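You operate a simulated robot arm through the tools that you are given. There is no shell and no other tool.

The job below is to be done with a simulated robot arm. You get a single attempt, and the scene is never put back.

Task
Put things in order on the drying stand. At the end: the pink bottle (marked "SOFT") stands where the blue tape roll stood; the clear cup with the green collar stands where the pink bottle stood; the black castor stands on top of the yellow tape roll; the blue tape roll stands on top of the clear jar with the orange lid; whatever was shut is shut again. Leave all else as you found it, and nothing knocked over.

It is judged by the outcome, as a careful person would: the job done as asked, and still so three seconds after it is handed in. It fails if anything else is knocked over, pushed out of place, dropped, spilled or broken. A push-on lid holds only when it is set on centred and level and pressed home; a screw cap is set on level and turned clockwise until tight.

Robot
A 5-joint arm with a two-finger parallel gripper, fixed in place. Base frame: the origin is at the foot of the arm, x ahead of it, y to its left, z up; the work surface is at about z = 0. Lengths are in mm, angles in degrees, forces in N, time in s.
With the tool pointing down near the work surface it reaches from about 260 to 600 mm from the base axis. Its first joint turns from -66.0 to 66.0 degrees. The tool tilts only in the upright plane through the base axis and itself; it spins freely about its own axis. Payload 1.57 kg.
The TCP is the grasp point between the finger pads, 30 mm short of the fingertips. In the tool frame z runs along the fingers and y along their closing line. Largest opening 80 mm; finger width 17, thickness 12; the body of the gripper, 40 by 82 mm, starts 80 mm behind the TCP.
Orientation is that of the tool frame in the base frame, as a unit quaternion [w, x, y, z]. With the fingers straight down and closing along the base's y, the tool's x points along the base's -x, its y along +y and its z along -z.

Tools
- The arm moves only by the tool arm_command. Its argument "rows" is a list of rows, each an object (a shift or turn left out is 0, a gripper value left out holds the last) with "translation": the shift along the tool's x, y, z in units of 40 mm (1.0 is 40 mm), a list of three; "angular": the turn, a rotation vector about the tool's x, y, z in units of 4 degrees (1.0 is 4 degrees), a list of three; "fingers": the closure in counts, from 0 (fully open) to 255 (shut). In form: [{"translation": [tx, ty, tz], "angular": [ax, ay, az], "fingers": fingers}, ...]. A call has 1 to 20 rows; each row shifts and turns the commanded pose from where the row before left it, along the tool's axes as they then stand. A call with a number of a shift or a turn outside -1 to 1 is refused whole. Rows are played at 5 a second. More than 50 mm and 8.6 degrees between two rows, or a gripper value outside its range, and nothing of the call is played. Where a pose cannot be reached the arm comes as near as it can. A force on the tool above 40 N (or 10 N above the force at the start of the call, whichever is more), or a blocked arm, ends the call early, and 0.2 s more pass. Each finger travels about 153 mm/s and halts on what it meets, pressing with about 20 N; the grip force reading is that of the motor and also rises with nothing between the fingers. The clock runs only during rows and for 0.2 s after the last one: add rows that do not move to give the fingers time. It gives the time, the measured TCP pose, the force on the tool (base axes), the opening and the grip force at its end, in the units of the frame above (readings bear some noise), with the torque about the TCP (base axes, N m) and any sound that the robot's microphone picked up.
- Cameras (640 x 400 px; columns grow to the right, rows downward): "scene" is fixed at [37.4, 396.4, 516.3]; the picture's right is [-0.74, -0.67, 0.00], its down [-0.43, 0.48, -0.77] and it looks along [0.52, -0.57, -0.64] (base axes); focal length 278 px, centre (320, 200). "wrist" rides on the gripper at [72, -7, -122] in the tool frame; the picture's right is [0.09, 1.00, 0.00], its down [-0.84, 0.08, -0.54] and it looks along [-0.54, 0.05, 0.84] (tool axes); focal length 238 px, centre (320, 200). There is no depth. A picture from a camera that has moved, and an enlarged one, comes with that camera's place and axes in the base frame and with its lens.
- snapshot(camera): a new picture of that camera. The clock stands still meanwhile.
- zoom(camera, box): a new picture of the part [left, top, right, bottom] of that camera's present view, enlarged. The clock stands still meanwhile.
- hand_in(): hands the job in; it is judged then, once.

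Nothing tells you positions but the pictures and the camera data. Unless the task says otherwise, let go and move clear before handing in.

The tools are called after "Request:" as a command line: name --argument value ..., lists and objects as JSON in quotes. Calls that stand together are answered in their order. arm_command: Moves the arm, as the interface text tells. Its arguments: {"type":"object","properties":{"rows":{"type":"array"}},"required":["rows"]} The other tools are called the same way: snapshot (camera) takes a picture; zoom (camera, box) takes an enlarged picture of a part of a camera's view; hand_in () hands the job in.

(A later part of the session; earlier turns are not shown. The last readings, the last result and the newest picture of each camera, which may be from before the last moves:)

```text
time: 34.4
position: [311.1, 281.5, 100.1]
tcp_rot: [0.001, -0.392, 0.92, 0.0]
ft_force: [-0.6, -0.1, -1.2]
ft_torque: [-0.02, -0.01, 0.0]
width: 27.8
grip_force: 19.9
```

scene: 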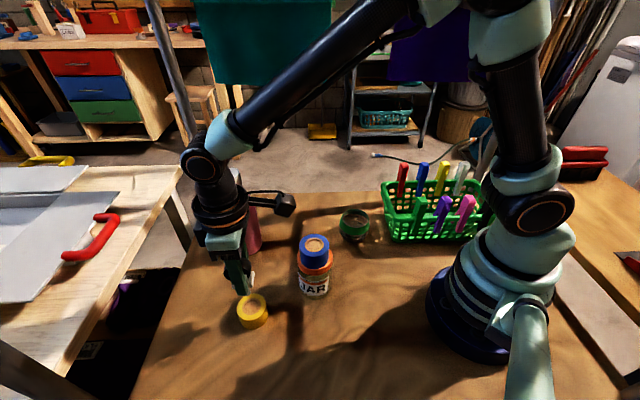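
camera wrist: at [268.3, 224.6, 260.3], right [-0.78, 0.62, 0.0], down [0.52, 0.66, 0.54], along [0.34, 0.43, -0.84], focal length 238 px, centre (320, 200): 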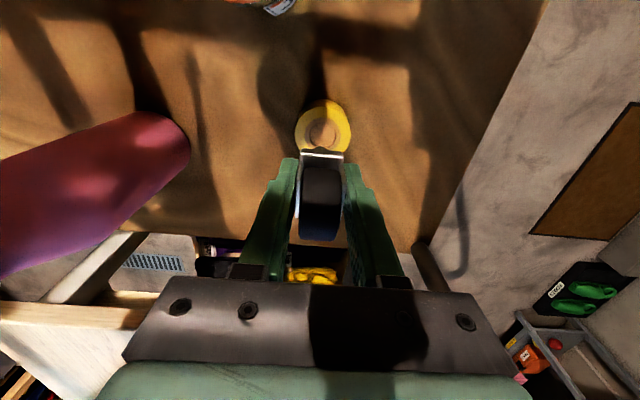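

Still free. I continue in ~1 mm steps.

Request:
arm_command --rows '[{"translation": [0, 0, 0.03]}, {}]'

Request:
arm_command --rows '[{"translation": [0, 0, 0.025]}, {}]'

Request:
arm_command --rows '[{"translation": [0, 0, 0.02]}, {}]'

Request:
zoom --camera "scene" --box '[220, 250, 290, 330]'

```text
time: 35.0
position: [310.4, 280.6, 99.2]
tcp_rot: [0.001, -0.392, 0.92, 0.001]
ft_force: [0.1, -0.5, -1.6]
ft_torque: [0.02, -0.06, 0.01]
width: 27.8
grip_force: 20.1
```

```text
time: 35.6
position: [310.0, 281.3, 98.6]
tcp_rot: [0.001, -0.392, 0.92, 0.0]
ft_force: [-1.4, -1.5, 7.5]
ft_torque: [-0.17, 0.08, 0.01]
width: 27.8
grip_force: 20.0
```

```text
time: 36.2
position: [311.6, 282.7, 98.3]
tcp_rot: [0.004, -0.392, 0.92, 0.001]
ft_force: [-0.1, -2.8, 14.2]
ft_torque: [-0.2, -0.08, -0.01]
width: 27.9
grip_force: 19.4
```

```text
5.00 times, centred on (255, 290) of scene
camera zoom: at [37.4, 396.4, 516.3], right [-0.74, -0.67, 0.0], down [-0.43, 0.48, -0.77], along [0.52, -0.57, -0.64], focal length 1392 px, centre (645, -250)
```

zoom: 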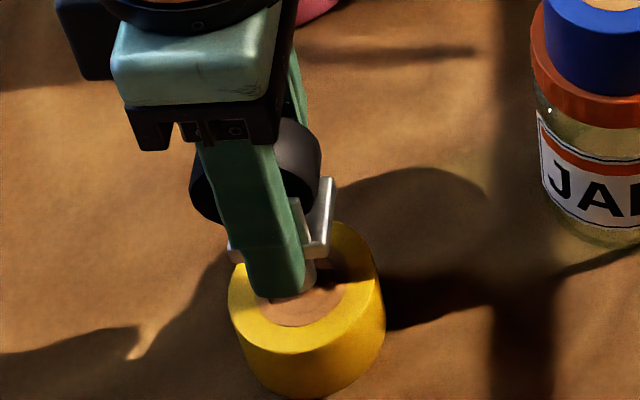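

Contact is made (about 14 N). I'll ease the push off, then open the fingers gently.

Request:
arm_command --rows '[{"translation": [0, 0, -0.02]}, {}]'

Request:
zoom --camera "wrist" --box '[240, 80, 400, 180]'

```text
time: 36.8
position: [311.1, 281.2, 99.5]
tcp_rot: [0.002, -0.392, 0.92, 0.001]
ft_force: [1.2, 1.4, 5.2]
ft_torque: [0.04, -0.14, 0.02]
width: 27.9
grip_force: 20.4
```

```text
4.00 times, centred on (320, 130) of wrist
camera zoom: at [266.2, 225.3, 220.2], right [-0.78, 0.62, 0.0], down [0.52, 0.66, 0.55], along [0.34, 0.43, -0.84], focal length 953 px, centre (320, 480)
```

zoom: 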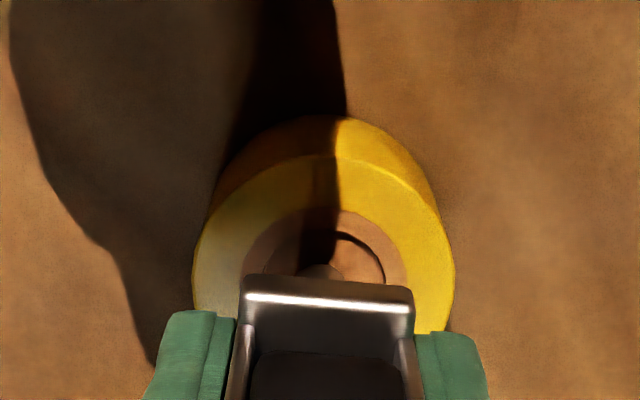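

Stem sits in the recess. I'll open slowly and check before rising.

Request:
arm_command --rows '[{"translation": [0, 0, -0.008]}, {"fingers": 160}, {"fingers": 150}, {"fingers": 135}, {"fingers": 110}, {"fingers": 60}, {"fingers": 0}, {}, {}]'

Request:
zoom --camera "wrist" --box '[220, 80, 420, 205]'

Request:
zoom --camera "scene" --box '[220, 240, 290, 330]'

```text
time: 38.8
position: [312.4, 281.1, 98.2]
tcp_rot: [0.002, -0.392, 0.92, 0.001]
ft_force: [1.0, 0.1, -0.4]
ft_torque: [-0.01, 0.02, -0.02]
width: 80.1
grip_force: 0.2
```

```text
3.20 times, centred on (320, 142) of wrist
camera zoom: at [266.4, 225.0, 220.3], right [-0.78, 0.62, 0.0], down [0.52, 0.66, 0.54], along [0.34, 0.43, -0.84], focal length 763 px, centre (320, 384)
```

zoom: 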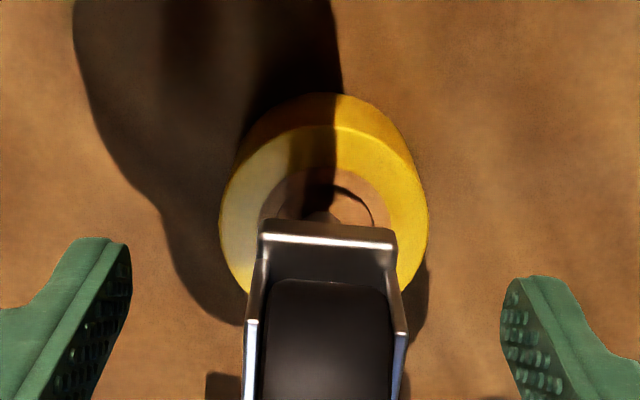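

```text
4.44 times, centred on (255, 285) of scene
camera zoom: at [37.4, 396.4, 516.3], right [-0.74, -0.67, 0.0], down [-0.43, 0.48, -0.77], along [0.52, -0.57, -0.64], focal length 1237 px, centre (609, -178)
```

zoom: 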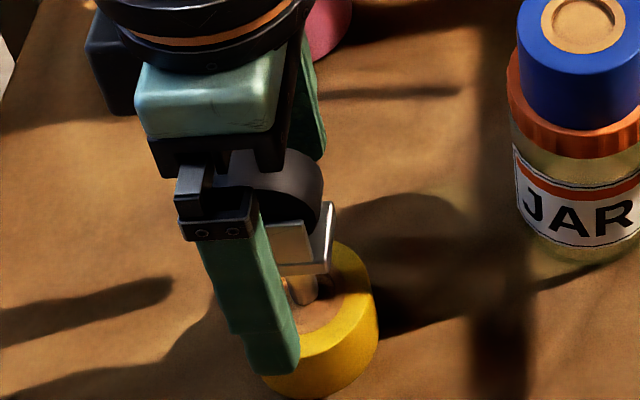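

The castor stands free on the yellow roll. I'll rise straight up and check the scene.

Request:
arm_command --rows '[{"translation": [0, 0, -0.5]}, {"translation": [0, 0, -0.9]}, {"translation": [0, 0, -1]}, {"translation": [0, 0, -1]}, {"translation": [0, 0, -0.6]}, {}]'

Request:
snapshot --camera "scene"

Request:
zoom --camera "scene" --box '[200, 230, 360, 330]'

Request:
snapshot --camera "wrist"

```text
time: 40.2
position: [308.4, 281.2, 258.1]
tcp_rot: [0.001, -0.392, 0.92, 0.001]
ft_force: [-0.4, 0.1, 0.3]
ft_torque: [0.03, 0.01, 0.03]
width: 79.9
grip_force: 0.2
```

```text
taken
```

scene: 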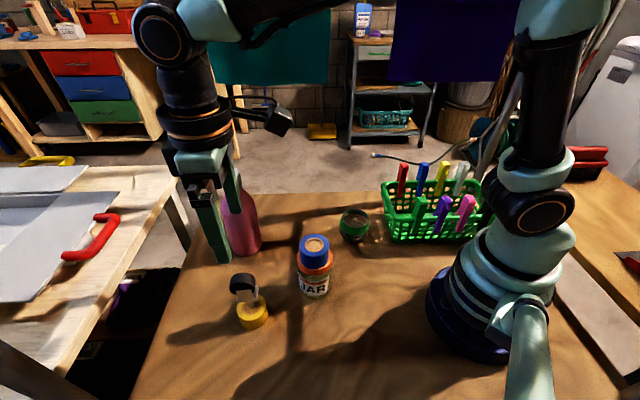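

```text
4.00 times, centred on (280, 280) of scene
camera zoom: at [37.4, 396.4, 516.3], right [-0.74, -0.67, 0.0], down [-0.43, 0.48, -0.77], along [0.52, -0.57, -0.64], focal length 1113 px, centre (480, -120)
```

zoom: 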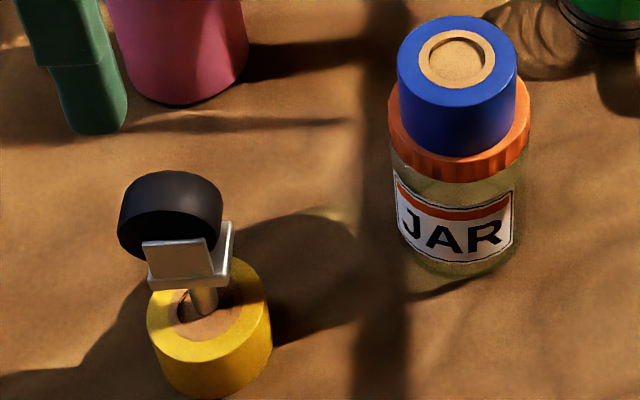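

```text
taken
camera wrist: at [264.5, 224.2, 381.1], right [-0.78, 0.62, 0.0], down [0.52, 0.66, 0.54], along [0.34, 0.43, -0.84], focal length 238 px, centre (320, 200)
```

wrist: 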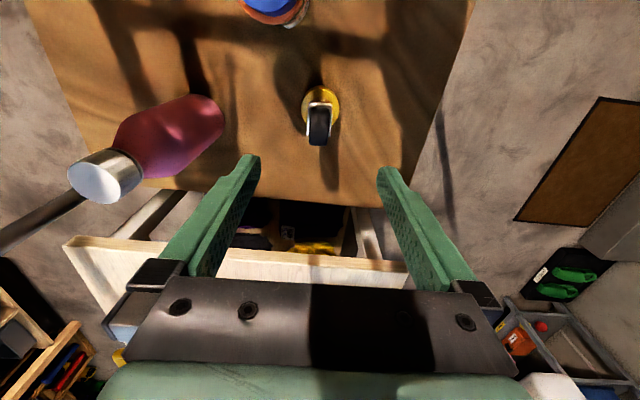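

Castor on the yellow roll and blue roll on the jar both look right. Next I hover over the bottle to measure it precisely.

Request:
arm_command --rows '[{"translation": [0, 0, -0.9]}, {"translation": [-0.158, -0.752, 0]}, {"translation": [-0.158, -0.752, 0]}, {"translation": [-0.158, -0.752, 0]}, {"translation": [-0.158, -0.752, 0]}, {"translation": [-0.158, -0.752, 0]}, {"translation": [-0.158, -0.752, 0]}, {}]'

Request:
snapshot --camera "wrist"

Request:
zoom --camera "wrist" --box '[240, 100, 400, 200]'

Request:
zoom --camera "scene" --box '[190, 150, 290, 260]'

```text
time: 42.0
position: [467.0, 179.9, 295.7]
tcp_rot: [0.001, -0.392, 0.92, -0.001]
ft_force: [-0.6, 0.6, 0.8]
ft_torque: [0.02, 0.0, -0.01]
width: 80.3
grip_force: 0.1
```

```text
taken
camera wrist: at [422.0, 124.0, 416.9], right [-0.78, 0.62, 0.0], down [0.52, 0.66, 0.54], along [0.34, 0.42, -0.84], focal length 238 px, centre (320, 200)
```

wrist: 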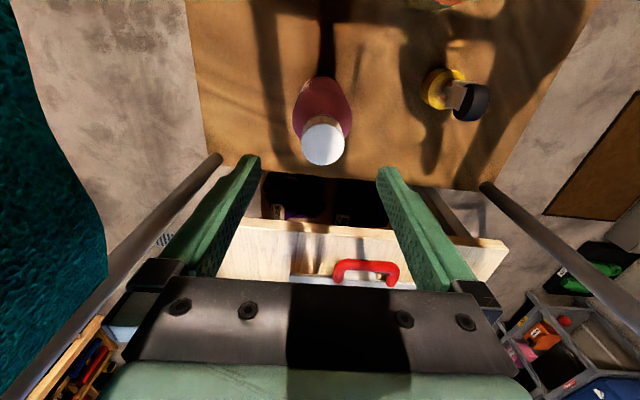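

```text
4.00 times, centred on (320, 150) of wrist
camera zoom: at [422.0, 124.0, 416.9], right [-0.78, 0.62, 0.0], down [0.52, 0.66, 0.54], along [0.34, 0.42, -0.84], focal length 953 px, centre (320, 400)
```

zoom: 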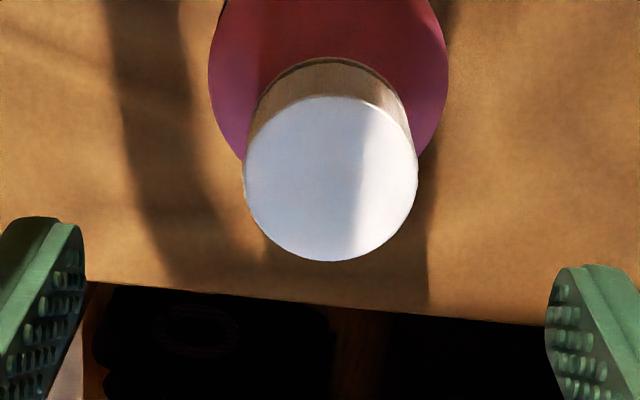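

```text
3.64 times, centred on (240, 205) of scene
camera zoom: at [37.4, 396.4, 516.3], right [-0.74, -0.67, 0.0], down [-0.43, 0.48, -0.77], along [0.52, -0.57, -0.64], focal length 1012 px, centre (611, 182)
```

zoom: 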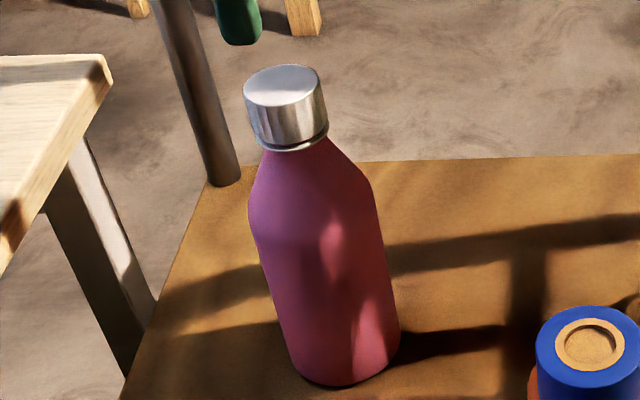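

Bottle: axis near (468,182), cap top z≈212, body Ø≈71 up to a shoulder at z≈135. I'll grip the body just below the shoulder, lowering in stages to check centring.

Request:
arm_command --rows '[{"translation": [-0.04, 0.043, 0]}, {"translation": [0, 0, 0.8]}, {"translation": [0, 0, 0.8]}, {"translation": [0, 0, 0.8]}, {}]'

Request:
snapshot --camera "wrist"

Request:
zoom --camera "scene" --box '[180, 110, 300, 260]'

```text
time: 43.2
position: [469.2, 187.1, 199.6]
tcp_rot: [0.002, -0.393, 0.92, 0.0]
ft_force: [-0.1, -0.2, -0.1]
ft_torque: [0.0, -0.03, 0.0]
width: 80.0
grip_force: 0.0
```

```text
taken
camera wrist: at [422.8, 130.2, 321.1], right [-0.78, 0.62, 0.0], down [0.52, 0.66, 0.54], along [0.34, 0.42, -0.84], focal length 238 px, centre (320, 200)
```

wrist: 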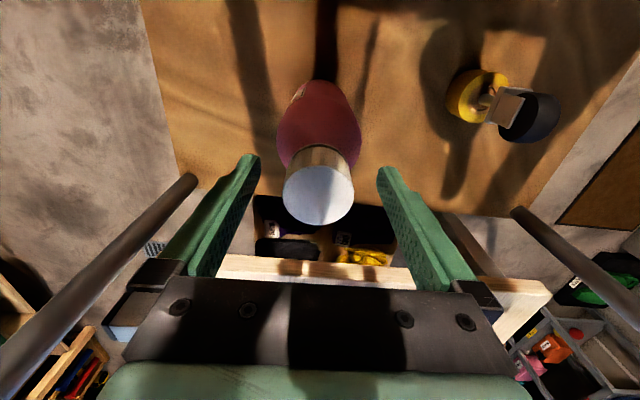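

```text
2.67 times, centred on (240, 185) of scene
camera zoom: at [37.4, 396.4, 516.3], right [-0.74, -0.67, 0.0], down [-0.43, 0.48, -0.77], along [0.52, -0.57, -0.64], focal length 742 px, centre (533, 240)
```

zoom: 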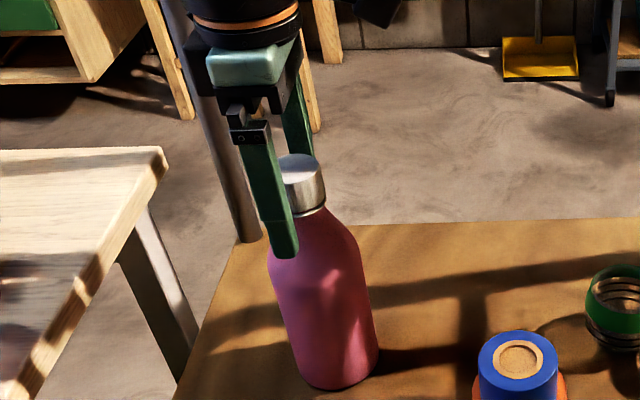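

The tool drifted a few mm on the way down, so I correct (+3 mm x, −1.4 mm y in tool axes) and step lower.

Request:
arm_command --rows '[{"translation": [0.075, -0.035, 0]}, {"translation": [0, 0, 0.4]}, {"translation": [0, 0, 0.4]}, {}, {}]'

Request:
snapshot --camera "wrist"

Request:
zoom --camera "scene" --box '[180, 130, 300, 260]'

```text
time: 44.4
position: [465.4, 181.8, 166.6]
tcp_rot: [0.002, -0.392, 0.92, 0.0]
ft_force: [0.3, 0.1, 0.1]
ft_torque: [-0.01, 0.0, -0.04]
width: 79.7
grip_force: 0.0
```

```text
taken
camera wrist: at [420.5, 126.7, 288.9], right [-0.78, 0.62, 0.0], down [0.52, 0.66, 0.54], along [0.34, 0.42, -0.84], focal length 238 px, centre (320, 200)
```

wrist: 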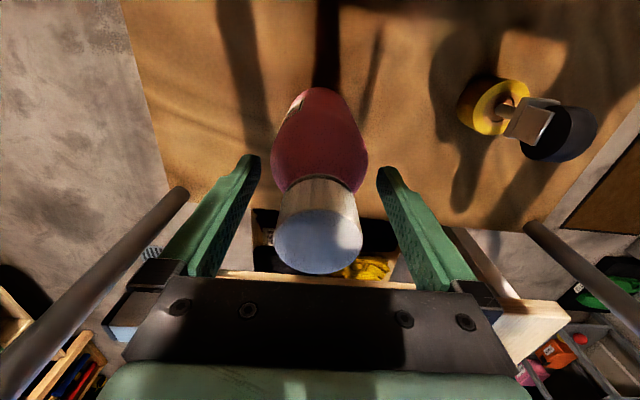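

```text
3.08 times, centred on (240, 195) of scene
camera zoom: at [37.4, 396.4, 516.3], right [-0.74, -0.67, 0.0], down [-0.43, 0.48, -0.77], along [0.52, -0.57, -0.64], focal length 856 px, centre (566, 215)
```

zoom: 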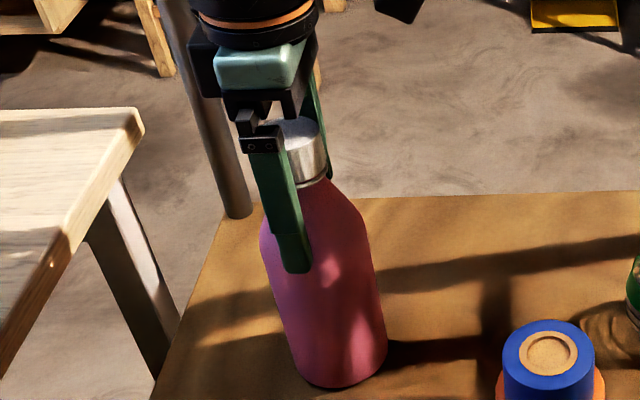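

Well centred with about 6 mm each side. I lower the last 28 mm and close.

Request:
arm_command --rows '[{"translation": [0, 0, 0.35]}, {"translation": [0, 0, 0.33]}, {}]'

Request:
snapshot --camera "wrist"

Request:
zoom --camera "scene" --box '[180, 130, 300, 260]'

```text
time: 45.2
position: [464.7, 183.1, 138.6]
tcp_rot: [0.002, -0.392, 0.92, 0.0]
ft_force: [0.2, 0.9, -0.2]
ft_torque: [0.01, 0.02, -0.01]
width: 80.1
grip_force: 0.1
```

```text
taken
camera wrist: at [420.2, 127.0, 261.3], right [-0.78, 0.62, 0.0], down [0.52, 0.66, 0.54], along [0.34, 0.42, -0.84], focal length 238 px, centre (320, 200)
```

wrist: 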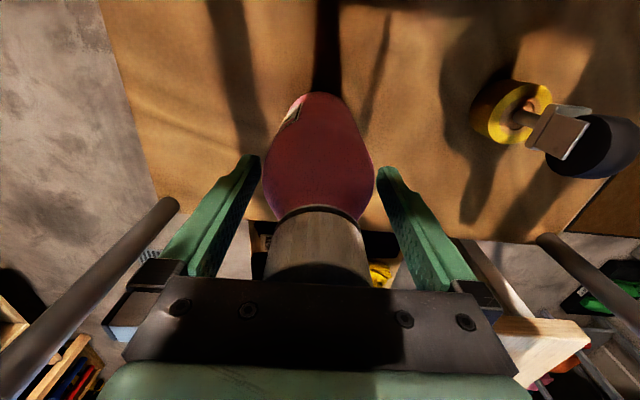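

```text
3.08 times, centred on (240, 195) of scene
camera zoom: at [37.4, 396.4, 516.3], right [-0.74, -0.67, 0.0], down [-0.43, 0.48, -0.77], along [0.52, -0.57, -0.64], focal length 856 px, centre (566, 215)
```

zoom: 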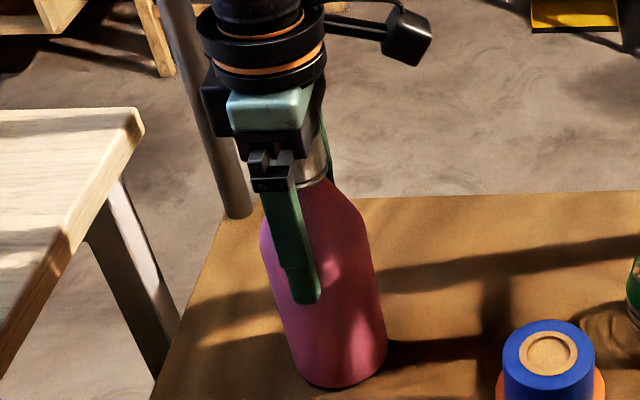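

No contact with the cap. I close gently on the body.

Request:
arm_command --rows '[{"fingers": 10}, {"fingers": 18}, {"fingers": 24}, {"fingers": 28}, {"fingers": 32}, {"fingers": 38}, {"fingers": 50}, {"fingers": 255}, {}, {}]'

Request:
arm_command --rows '[{"translation": [0, 0, -0.05]}, {"translation": [0, 0, -0.1]}, {}]'

Request:
zoom --camera "scene" --box '[180, 130, 300, 260]'

Request:
snapshot --camera "wrist"

```text
time: 47.4
position: [465.7, 183.5, 140.6]
tcp_rot: [0.002, -0.392, 0.92, 0.0]
ft_force: [2.7, -1.3, 1.7]
ft_torque: [-0.06, -0.09, -0.01]
width: 70.6
grip_force: 19.8
```

```text
time: 48.2
position: [464.4, 184.3, 145.0]
tcp_rot: [0.001, -0.393, 0.92, 0.0]
ft_force: [-0.6, -0.1, -5.2]
ft_torque: [0.0, -0.01, 0.02]
width: 70.7
grip_force: 19.7
```

```text
3.08 times, centred on (240, 195) of scene
camera zoom: at [37.4, 396.4, 516.2], right [-0.74, -0.67, 0.0], down [-0.43, 0.48, -0.77], along [0.52, -0.57, -0.64], focal length 856 px, centre (566, 215)
```

zoom: 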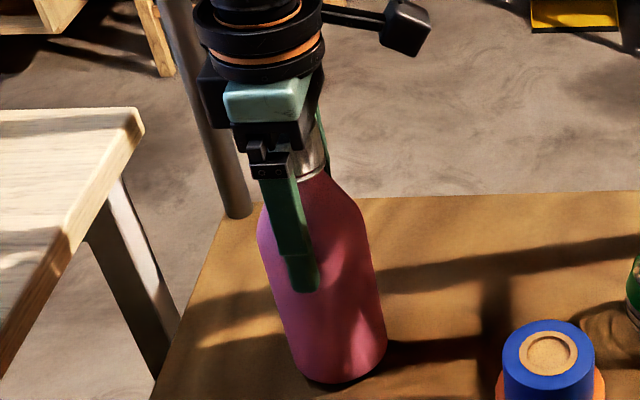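

```text
taken
camera wrist: at [420.3, 127.1, 267.6], right [-0.78, 0.62, 0.0], down [0.52, 0.66, 0.54], along [0.34, 0.42, -0.84], focal length 238 px, centre (320, 200)
```

wrist: 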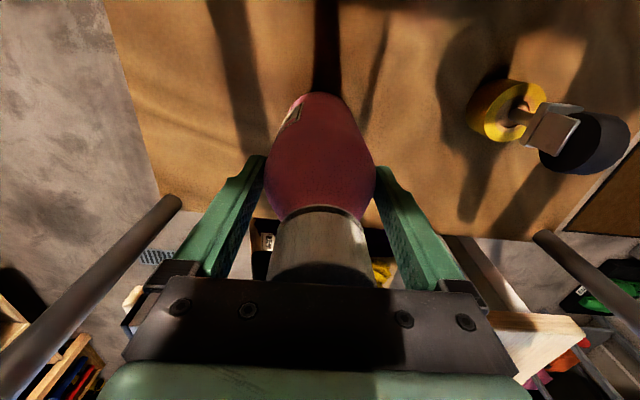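

The bottle is held by its body, weighing about 5 N. I'll lift it until its base is above all stacks.

Request:
arm_command --rows '[{"translation": [0, 0, -0.3]}, {"translation": [0, 0, -0.5]}, {"translation": [0, 0, -0.5]}, {"translation": [0, 0, -0.5]}, {"translation": [0, 0, -0.5]}, {"translation": [0, 0, -0.5]}, {"translation": [0, 0, -0.5]}, {"translation": [0, 0, -0.4]}, {"translation": [0, 0, -0.2]}, {}, {}]'

Request:
snapshot --camera "scene"

```text
time: 50.6
position: [466.4, 183.1, 301.7]
tcp_rot: [0.001, -0.392, 0.92, -0.001]
ft_force: [-0.1, 0.6, -5.9]
ft_torque: [0.01, -0.01, -0.01]
width: 70.4
grip_force: 19.3
```

```text
taken
```

scene: 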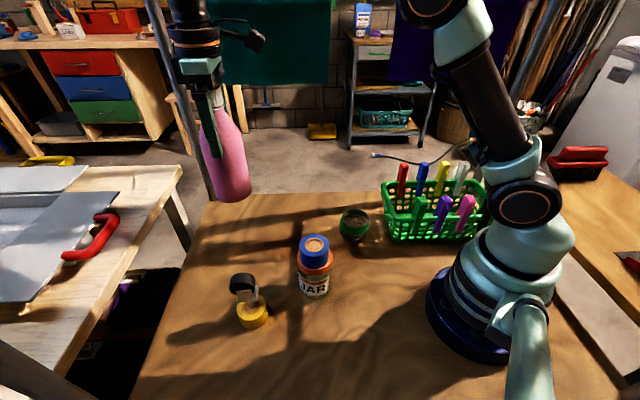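

The bottle hangs straight and clear. I carry it across at this height to above the blue roll's old spot.

Request:
arm_command --rows '[{"translation": [0.15, 0.25, 0]}, {"translation": [0.25, 0.42, 0]}, {"translation": [0.3, 0.51, 0]}, {"translation": [0.3, 0.51, 0]}, {"translation": [0.3, 0.51, 0]}, {"translation": [0.3, 0.51, 0]}, {"translation": [0.3, 0.51, 0]}, {}, {}]'

Request:
snapshot --camera "scene"

```text
time: 52.6
position: [321.2, 216.3, 302.7]
tcp_rot: [0.001, -0.392, 0.92, 0.001]
ft_force: [0.3, 0.0, -4.2]
ft_torque: [0.0, 0.03, 0.0]
width: 70.9
grip_force: 20.3
```

```text
taken
```

scene: 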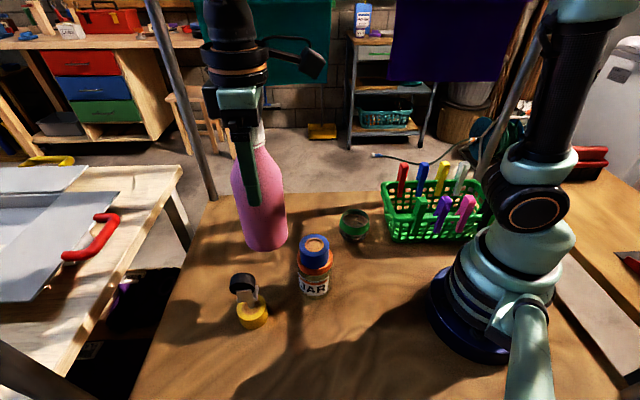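

Halfway, all clear. I continue to the destination at the same height.

Request:
arm_command --rows '[{"translation": [0.28, 0.484, 0]}, {"translation": [0.28, 0.484, 0]}, {"translation": [0.28, 0.484, 0]}, {"translation": [0.28, 0.484, 0]}, {"translation": [0.28, 0.484, 0]}, {"translation": [0.28, 0.484, 0]}, {"translation": [0.2, 0.32, 0]}, {"translation": [0.1, 0.16, 0]}, {}, {}]'

Request:
snapshot --camera "scene"

Request:
snapshot --camera "wrist"

```text
time: 54.8
position: [167.3, 252.3, 301.5]
tcp_rot: [0.001, -0.392, 0.92, 0.0]
ft_force: [1.0, 0.0, -5.1]
ft_torque: [0.02, 0.02, 0.02]
width: 70.6
grip_force: 19.8
```

```text
taken
```

scene: 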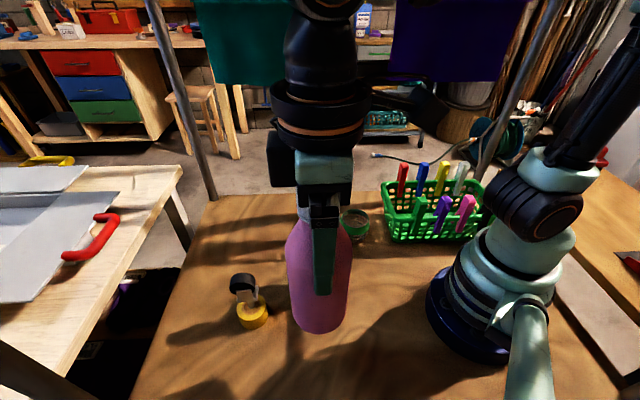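

```text
taken
camera wrist: at [122.6, 196.2, 422.9], right [-0.78, 0.62, 0.0], down [0.52, 0.66, 0.54], along [0.34, 0.43, -0.84], focal length 238 px, centre (320, 200)
```

wrist: 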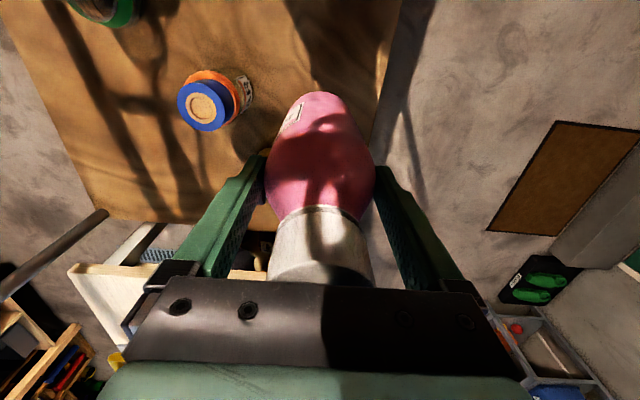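

At the spot. I lower to about 18 mm above the surface.

Request:
arm_command --rows '[{"translation": [0, 0, 0.3]}, {"translation": [0, 0, 0.45]}, {"translation": [0, 0, 0.45]}, {"translation": [0, 0, 0.45]}, {"translation": [0, 0, 0.45]}, {"translation": [0, 0, 0.45]}, {"translation": [0, 0, 0.45]}, {"translation": [0, 0, 0.4]}, {"translation": [0, 0, 0.2]}, {}, {}]'

Request:
snapshot --camera "scene"

```text
time: 57.2
position: [168.6, 253.1, 156.5]
tcp_rot: [0.001, -0.392, 0.92, 0.001]
ft_force: [1.1, 0.8, -4.7]
ft_torque: [-0.02, 0.02, -0.02]
width: 70.7
grip_force: 19.8
```

```text
taken
```

scene: 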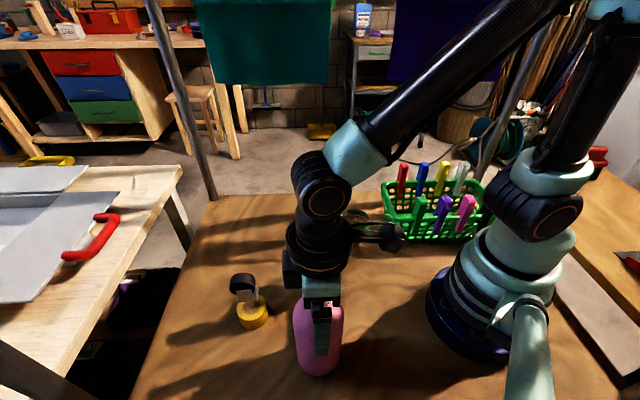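

Position is right. I lower in small steps to contact.

Request:
arm_command --rows '[{"translation": [0, 0, 0.15]}, {"translation": [0, 0, 0.15]}, {}]'

Request:
arm_command --rows '[{"translation": [0, 0, 0.05]}, {}]'

Request:
arm_command --rows '[{"translation": [0, 0, 0.03]}, {}]'

```text
time: 58.0
position: [169.2, 254.3, 144.4]
tcp_rot: [0.002, -0.393, 0.92, 0.0]
ft_force: [0.5, 0.5, -6.0]
ft_torque: [0.01, -0.01, -0.02]
width: 70.7
grip_force: 20.2
```

```text
time: 58.6
position: [168.3, 254.0, 142.4]
tcp_rot: [0.001, -0.392, 0.92, 0.001]
ft_force: [-0.7, 0.3, -4.8]
ft_torque: [-0.01, 0.03, -0.01]
width: 70.6
grip_force: 20.1
```

```text
time: 59.2
position: [168.1, 254.2, 141.2]
tcp_rot: [0.002, -0.393, 0.92, 0.001]
ft_force: [-0.5, 0.5, -6.0]
ft_torque: [-0.01, 0.0, 0.03]
width: 70.6
grip_force: 19.6
```

Request:
arm_command --rows '[{"translation": [0.02, -0.02, 0.025]}, {}]'

Request:
arm_command --rows '[{"translation": [0, 0, 0.02]}, {}]'

```text
time: 59.8
position: [167.6, 253.5, 142.1]
tcp_rot: [0.001, -0.393, 0.92, 0.001]
ft_force: [-0.8, -0.4, -5.4]
ft_torque: [-0.03, 0.03, -0.01]
width: 70.6
grip_force: 20.6
```

```text
time: 60.4
position: [166.8, 252.6, 140.0]
tcp_rot: [0.002, -0.392, 0.92, 0.0]
ft_force: [0.6, 0.1, -5.3]
ft_torque: [-0.02, 0.02, 0.01]
width: 70.6
grip_force: 20.2
```

The bottle still hangs free (about 5 N of weight). I continue down in small steps.

Request:
arm_command --rows '[{"translation": [0, 0, 0.02]}, {}]'

Request:
arm_command --rows '[{"translation": [0, 0, 0.02]}, {}]'

Request:
arm_command --rows '[{"translation": [0, 0, 0.02]}, {}]'

```text
time: 61.0
position: [167.7, 252.9, 139.6]
tcp_rot: [0.002, -0.393, 0.92, 0.001]
ft_force: [-2.3, -0.8, 3.0]
ft_torque: [0.1, 0.32, 0.09]
width: 70.8
grip_force: 20.2
```

```text
time: 61.6
position: [168.6, 253.5, 138.7]
tcp_rot: [0.002, -0.392, 0.92, 0.001]
ft_force: [-5.5, -1.8, 13.8]
ft_torque: [0.0, 0.26, 0.02]
width: 70.8
grip_force: 20.2
```

```text
time: 62.2
position: [169.0, 253.2, 138.7]
tcp_rot: [0.002, -0.393, 0.92, 0.003]
ft_force: [-4.0, 1.9, 14.7]
ft_torque: [0.18, 0.06, 0.07]
width: 70.4
grip_force: 19.9
```

It is down on the surface. I ease off, release slowly and check.

Request:
arm_command --rows '[{"translation": [0, 0, -0.03]}, {}, {"fingers": 25}, {"fingers": 18}, {"fingers": 10}, {"fingers": 0}, {}, {}]'

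Request:
snapshot --camera "wrist"

Request:
zoom --camera "scene" --box '[220, 220, 420, 400]'

```text
time: 64.0
position: [167.5, 252.4, 139.3]
tcp_rot: [0.002, -0.393, 0.92, 0.001]
ft_force: [-0.4, -0.8, -0.4]
ft_torque: [-0.02, 0.0, 0.0]
width: 80.0
grip_force: 0.1
```

```text
taken
camera wrist: at [123.4, 196.3, 261.0], right [-0.78, 0.62, 0.0], down [0.52, 0.66, 0.54], along [0.34, 0.43, -0.84], focal length 238 px, centre (320, 200)
```

wrist: 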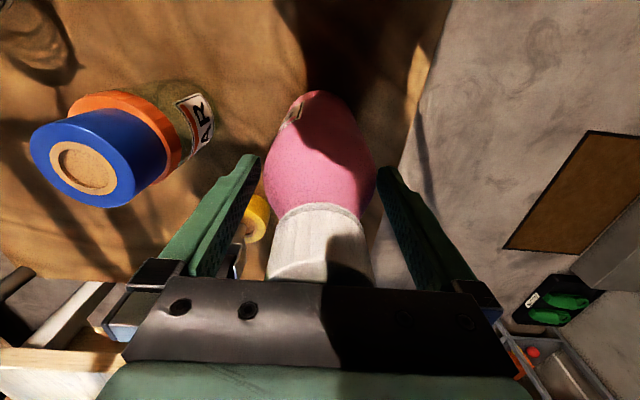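

```text
2.22 times, centred on (320, 310) of scene
camera zoom: at [37.4, 396.4, 516.3], right [-0.74, -0.67, 0.0], down [-0.43, 0.48, -0.77], along [0.52, -0.57, -0.64], focal length 618 px, centre (320, -44)
```

zoom: 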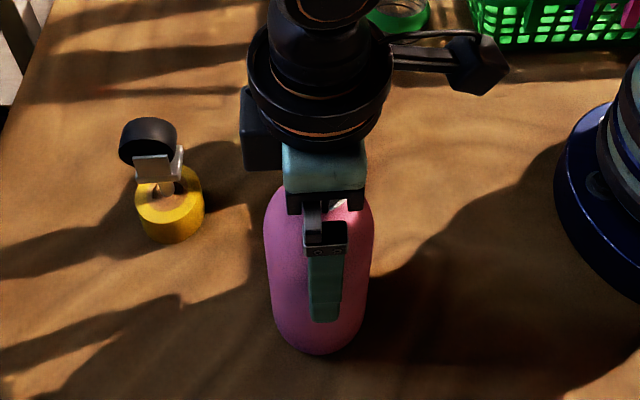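

Bottle stands free. I rise straight up clear of the cap.

Request:
arm_command --rows '[{"translation": [0, 0, -0.3]}, {"translation": [0, 0, -0.6]}, {"translation": [0, 0, -0.8]}, {"translation": [0, 0, -0.8]}, {"translation": [0, 0, -0.8]}, {"translation": [0, 0, -0.7]}, {}]'

Request:
snapshot --camera "scene"

Request:
snapshot --camera "wrist"

```text
time: 65.6
position: [168.5, 253.7, 298.5]
tcp_rot: [0.0, -0.392, 0.92, 0.001]
ft_force: [0.1, 0.3, 0.3]
ft_torque: [-0.01, -0.01, 0.0]
width: 80.0
grip_force: 0.1
```

```text
taken
```

scene: 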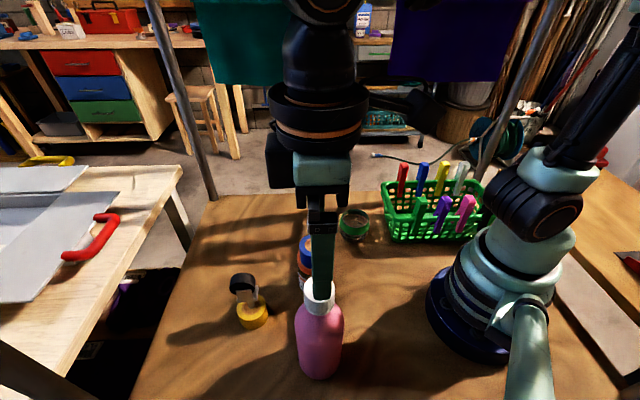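

```text
taken
camera wrist: at [124.4, 196.4, 420.6], right [-0.78, 0.62, 0.0], down [0.52, 0.66, 0.54], along [0.34, 0.43, -0.84], focal length 238 px, centre (320, 200)
```

wrist: 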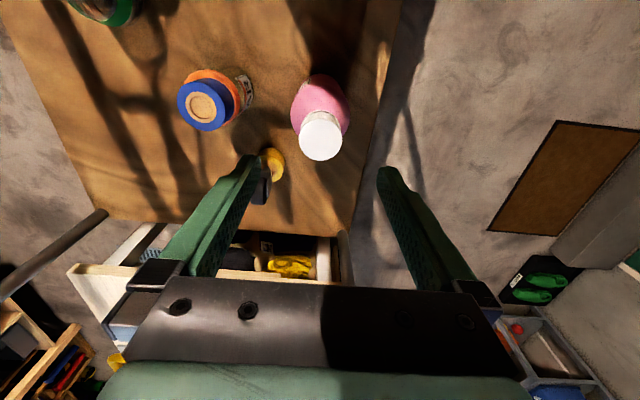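

The bottle stands at the blue roll's old place. Now I fly high over to the cup.

Request:
arm_command --rows '[{"translation": [0.24, -0.66, 0]}, {"translation": [0.24, -0.66, 0]}, {"translation": [0.24, -0.66, 0]}, {"translation": [0.24, -0.66, 0]}, {"translation": [0.24, -0.66, 0]}, {"translation": [0.24, -0.66, 0]}, {"translation": [0.24, -0.66, 0]}, {"translation": [0.24, -0.66, 0]}, {"translation": [0.24, -0.66, 0]}, {"translation": [0.24, -0.66, 0]}, {"translation": [0.24, -0.66, 0]}, {}]'

Request:
arm_command --rows '[{"angular": [0, 0, 1]}, {"angular": [0, 0, 1]}, {"angular": [0, 0, 1]}, {"angular": [0, 0, 1]}, {"angular": [0, 0, 1]}, {"angular": [0, 0, 1]}, {"angular": [0, 0, 1]}, {"angular": [0, 0, 1]}, {"angular": [0, 0, 1]}, {"angular": [0, 0, 1]}, {"angular": [0, 0, 1]}, {"angular": [0, 0, 0.55]}, {}]'

Request:
snapshot --camera "wrist"

Request:
snapshot --camera "scene"

```text
time: 68.2
position: [303.4, -25.5, 298.7]
tcp_rot: [0.001, -0.393, 0.92, -0.001]
ft_force: [-0.4, 0.1, -0.2]
ft_torque: [0.0, -0.02, -0.03]
width: 79.9
grip_force: 0.1
```

```text
time: 71.0
position: [303.1, -23.5, 299.5]
tcp_rot: [0.001, 0.001, 1.0, 0.0]
ft_force: [-0.4, 0.0, 0.3]
ft_torque: [0.01, 0.0, -0.01]
width: 79.6
grip_force: 0.0
```

```text
taken
camera wrist: at [231.6, -30.9, 421.0], right [-0.09, 1.0, 0.0], down [0.84, 0.08, 0.54], along [0.54, 0.05, -0.84], focal length 238 px, centre (320, 200)
```

wrist: 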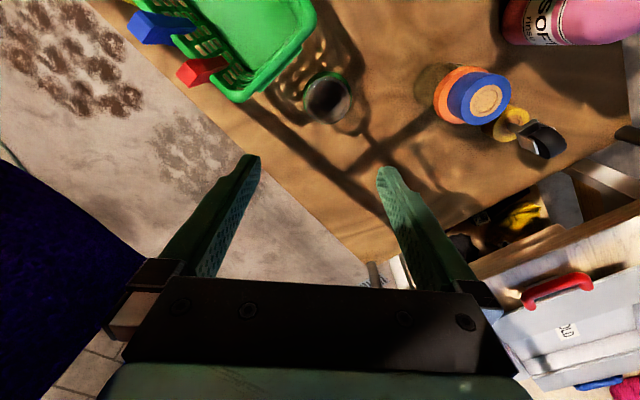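

```text
taken
```

scene: 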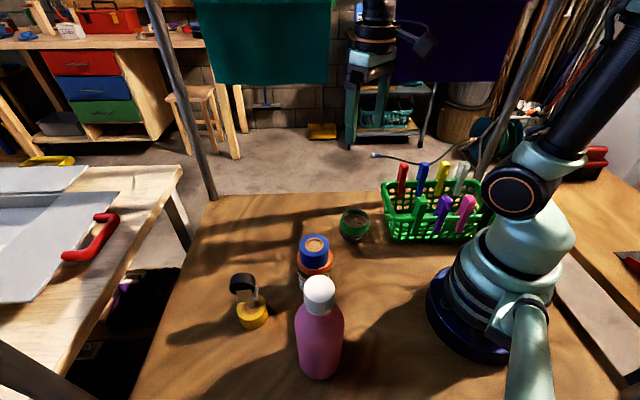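

The basket is well clear of the cup (over 40 mm). I zoom in on the cup and approach for measuring.

Request:
zoom --camera "wrist" --box '[260, 50, 400, 138]'

Request:
zoom --camera "scene" --box '[320, 195, 390, 255]'

Request:
arm_command --rows '[{"translation": [-0.1, -0.05, 0.9]}, {"translation": [0, 0, 0.9]}, {"translation": [0, 0, 0.9]}, {"translation": [0, 0, 0.9]}, {}]'

Request:
snapshot --camera "wrist"

Request:
zoom --camera "wrist" --box '[240, 80, 400, 180]'

```text
4.55 times, centred on (330, 94) of wrist
camera zoom: at [231.6, -30.9, 421.0], right [-0.09, 1.0, 0.0], down [0.84, 0.08, 0.54], along [0.54, 0.05, -0.84], focal length 1083 px, centre (274, 682)
```

zoom: 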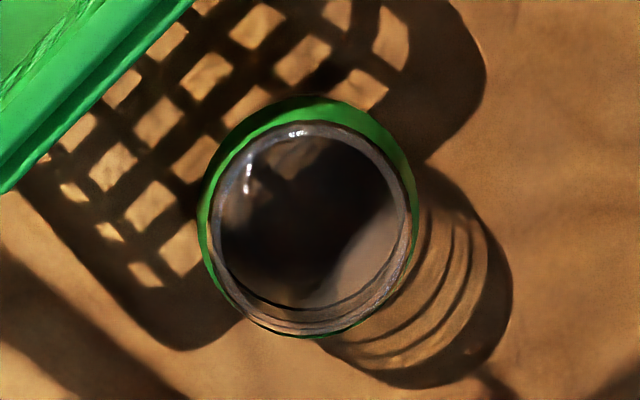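

```text
6.67 times, centred on (355, 225) of scene
camera zoom: at [37.4, 396.4, 516.3], right [-0.74, -0.67, 0.0], down [-0.43, 0.48, -0.77], along [0.52, -0.57, -0.64], focal length 1856 px, centre (87, 33)
```

zoom: 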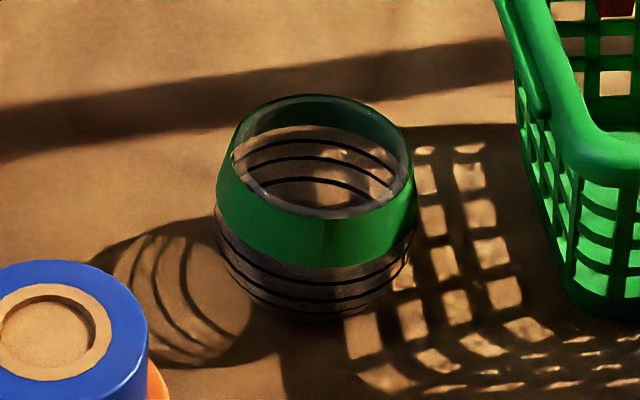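

```text
time: 72.2
position: [308.2, -27.7, 154.6]
tcp_rot: [0.001, 0.0, 1.0, 0.0]
ft_force: [-0.4, -0.5, -0.7]
ft_torque: [0.01, -0.01, 0.02]
width: 80.3
grip_force: 0.0
```

```text
taken
camera wrist: at [236.6, -34.6, 276.2], right [-0.09, 1.0, 0.0], down [0.84, 0.08, 0.54], along [0.54, 0.05, -0.84], focal length 238 px, centre (320, 200)
```

wrist: 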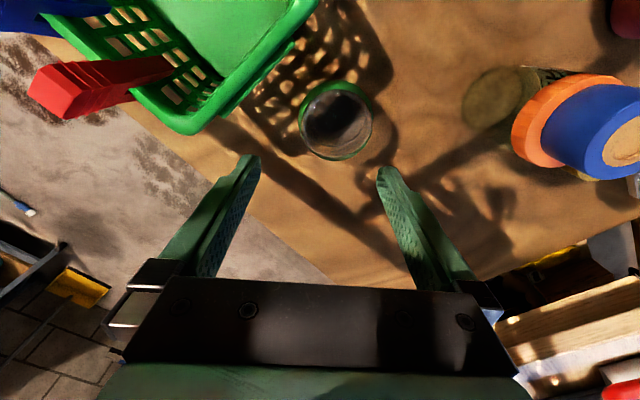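

```text
4.00 times, centred on (320, 130) of wrist
camera zoom: at [236.6, -34.6, 276.2], right [-0.09, 1.0, 0.0], down [0.84, 0.08, 0.54], along [0.54, 0.05, -0.84], focal length 953 px, centre (320, 480)
```

zoom: 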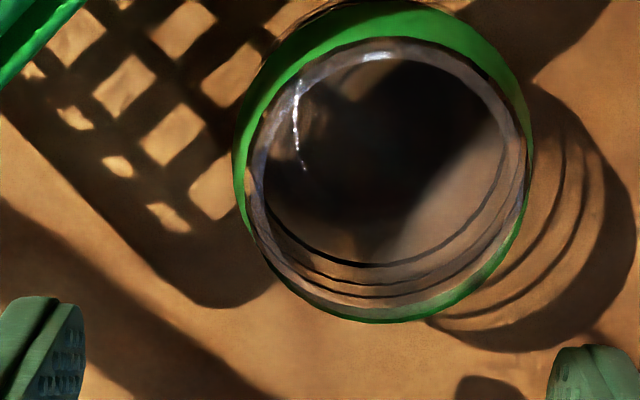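

The cup is an empty barrel shape, about Ø74 at its widest and ~55 tall, near (299,-14). It's a tight fit for the 80 mm opening, so I'll centre carefully at close range.

Request:
arm_command --rows '[{"translation": [0.23, 0.36, 0.35]}, {"translation": [0, 0, 0.6]}, {"translation": [0, 0, 0.4]}, {}]'

Request:
snapshot --camera "wrist"

Request:
zoom --camera "wrist" --box '[240, 90, 400, 190]'

Request:
zoom --camera "scene" --box '[310, 170, 400, 255]'

```text
time: 73.2
position: [298.7, -11.8, 100.4]
tcp_rot: [0.001, 0.0, 1.0, 0.0]
ft_force: [-0.3, -0.5, -0.7]
ft_torque: [-0.03, -0.06, 0.0]
width: 79.9
grip_force: 0.1
```

```text
taken
camera wrist: at [226.9, -18.5, 222.4], right [-0.09, 1.0, 0.0], down [0.84, 0.08, 0.54], along [0.54, 0.05, -0.84], focal length 238 px, centre (320, 200)
```

wrist: 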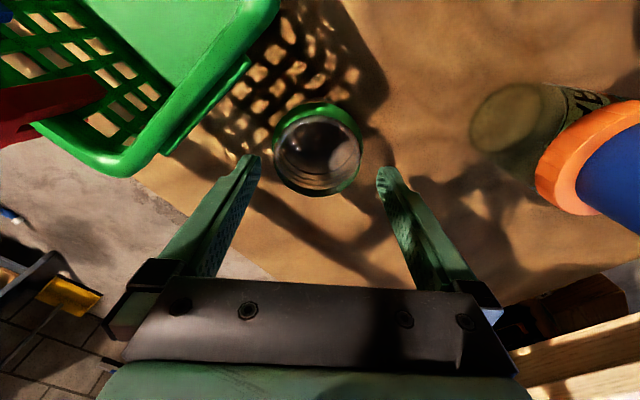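

```text
4.00 times, centred on (320, 140) of wrist
camera zoom: at [226.9, -18.5, 222.4], right [-0.09, 1.0, 0.0], down [0.84, 0.08, 0.54], along [0.54, 0.05, -0.84], focal length 953 px, centre (320, 440)
```

zoom: 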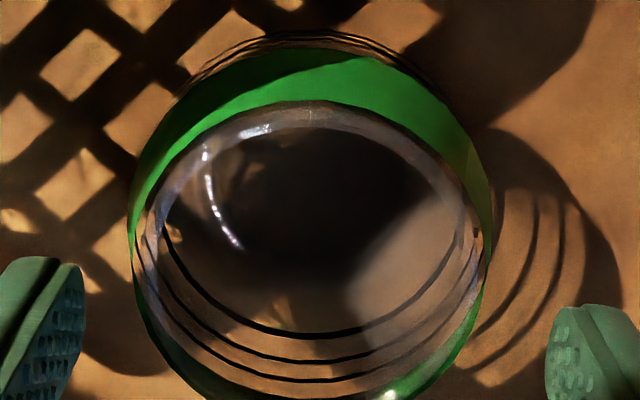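

```text
4.71 times, centred on (355, 212) of scene
camera zoom: at [37.4, 396.4, 516.3], right [-0.74, -0.67, 0.0], down [-0.43, 0.48, -0.77], along [0.52, -0.57, -0.64], focal length 1310 px, centre (155, 141)
```

zoom: 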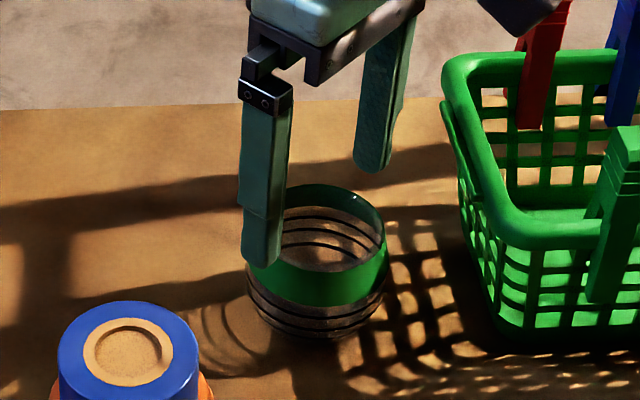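

The cup is centred within about 1 mm. I trim slightly and lower until the tips pass the rim, then check again.

Request:
arm_command --rows '[{"translation": [0.03, -0.02, 0.3]}, {"translation": [0, 0, 0.3]}, {}, {}]'

Request:
zoom --camera "wrist" --box '[220, 110, 420, 235]'

Request:
zoom --camera "scene" --box '[310, 170, 400, 255]'

```text
time: 74.2
position: [297.7, -12.5, 76.3]
tcp_rot: [0.001, 0.0, 1.0, 0.0]
ft_force: [0.1, 0.0, -0.1]
ft_torque: [-0.04, 0.0, -0.01]
width: 80.0
grip_force: 0.1
```

```text
3.20 times, centred on (320, 172) of wrist
camera zoom: at [225.9, -19.3, 199.0], right [-0.09, 1.0, 0.0], down [0.84, 0.08, 0.54], along [0.54, 0.05, -0.84], focal length 763 px, centre (320, 288)
```

zoom: 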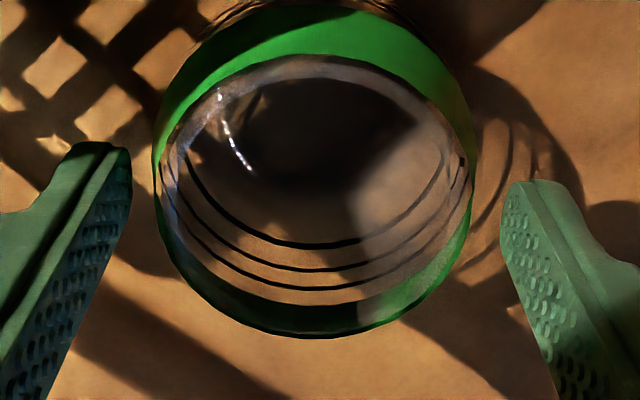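

```text
4.71 times, centred on (355, 212) of scene
camera zoom: at [37.4, 396.4, 516.3], right [-0.74, -0.67, 0.0], down [-0.43, 0.48, -0.77], along [0.52, -0.57, -0.64], focal length 1310 px, centre (155, 141)
```

zoom: 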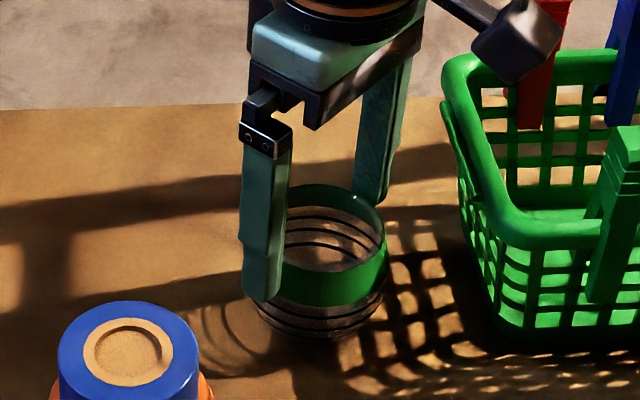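

Finger clearance is about 3 mm each side and even. I lower in small steps, watching the force.

Request:
arm_command --rows '[{"translation": [0, -0.012, 0.1]}, {"translation": [0, 0, 0.1]}, {"translation": [0, 0, 0.1]}, {}]'

Request:
zoom --camera "wrist" --box '[220, 120, 420, 245]'

```text
time: 75.2
position: [298.0, -12.6, 64.9]
tcp_rot: [0.002, 0.001, 1.0, 0.0]
ft_force: [0.3, -0.8, 0.2]
ft_torque: [0.0, -0.02, -0.03]
width: 80.0
grip_force: 0.1
```

```text
3.20 times, centred on (320, 182) of wrist
camera zoom: at [226.3, -19.5, 186.6], right [-0.09, 1.0, 0.0], down [0.84, 0.08, 0.54], along [0.54, 0.05, -0.84], focal length 763 px, centre (320, 256)
```

zoom: 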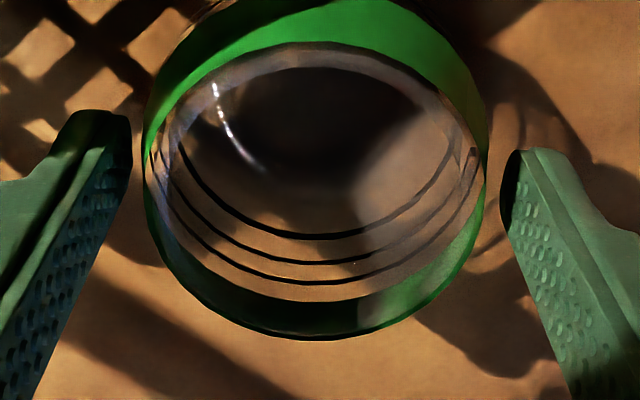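

Slight offset of 0.6 mm; I correct and continue down.

Request:
arm_command --rows '[{"translation": [0, -0.016, 0]}, {"translation": [0, 0, 0.1]}, {"translation": [0, 0, 0.1]}, {"translation": [0, 0, 0.1]}, {}]'

Request:
zoom --camera "wrist" --box '[220, 120, 420, 245]'

```text
time: 76.4
position: [298.0, -14.5, 53.4]
tcp_rot: [0.002, 0.0, 1.0, 0.0]
ft_force: [0.2, -0.2, 0.9]
ft_torque: [0.02, 0.01, 0.01]
width: 80.0
grip_force: 0.2
```

```text
3.20 times, centred on (320, 182) of wrist
camera zoom: at [226.3, -20.2, 174.8], right [-0.09, 1.0, 0.0], down [0.84, 0.08, 0.54], along [0.54, 0.05, -0.84], focal length 763 px, centre (320, 256)
```

zoom: 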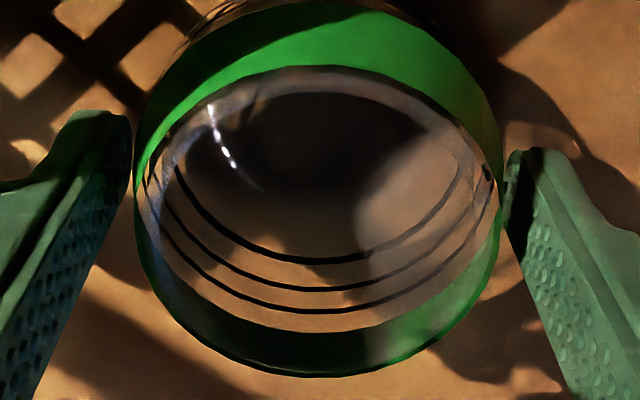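

Tips are past the widest part with no contact force. I lower the remainder and close gently.

Request:
arm_command --rows '[{"translation": [0, 0, 0.1]}, {"translation": [0, 0, 0.1]}, {"translation": [0, 0, 0.1]}, {"translation": [0, 0, 0.07]}, {}, {"fingers": 6}, {"fingers": 10}, {"fingers": 14}, {"fingers": 18}, {"fingers": 22}, {"fingers": 26}, {"fingers": 40}, {}]'

Request:
zoom --camera "wrist" --box '[220, 120, 420, 245]'

Request:
zoom --camera "scene" --box '[310, 170, 400, 255]'

```text
time: 79.2
position: [297.6, -13.8, 37.8]
tcp_rot: [0.001, -0.001, 1.0, 0.0]
ft_force: [0.2, 0.0, 0.8]
ft_torque: [0.01, -0.01, 0.02]
width: 69.6
grip_force: 19.5
```

```text
3.20 times, centred on (320, 182) of wrist
camera zoom: at [226.6, -20.5, 159.7], right [-0.09, 1.0, 0.0], down [0.84, 0.08, 0.54], along [0.54, 0.05, -0.84], focal length 763 px, centre (320, 256)
```

zoom: 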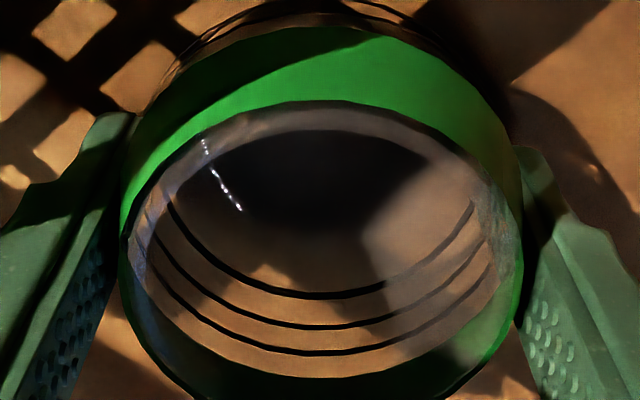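

```text
4.71 times, centred on (355, 212) of scene
camera zoom: at [37.4, 396.4, 516.3], right [-0.74, -0.67, 0.0], down [-0.43, 0.48, -0.77], along [0.52, -0.57, -0.64], focal length 1310 px, centre (155, 141)
```

zoom: 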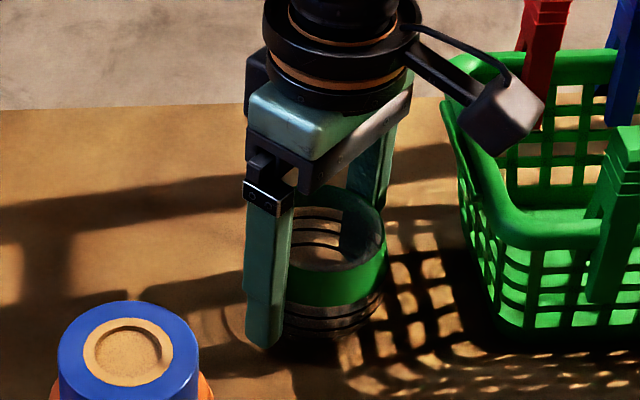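

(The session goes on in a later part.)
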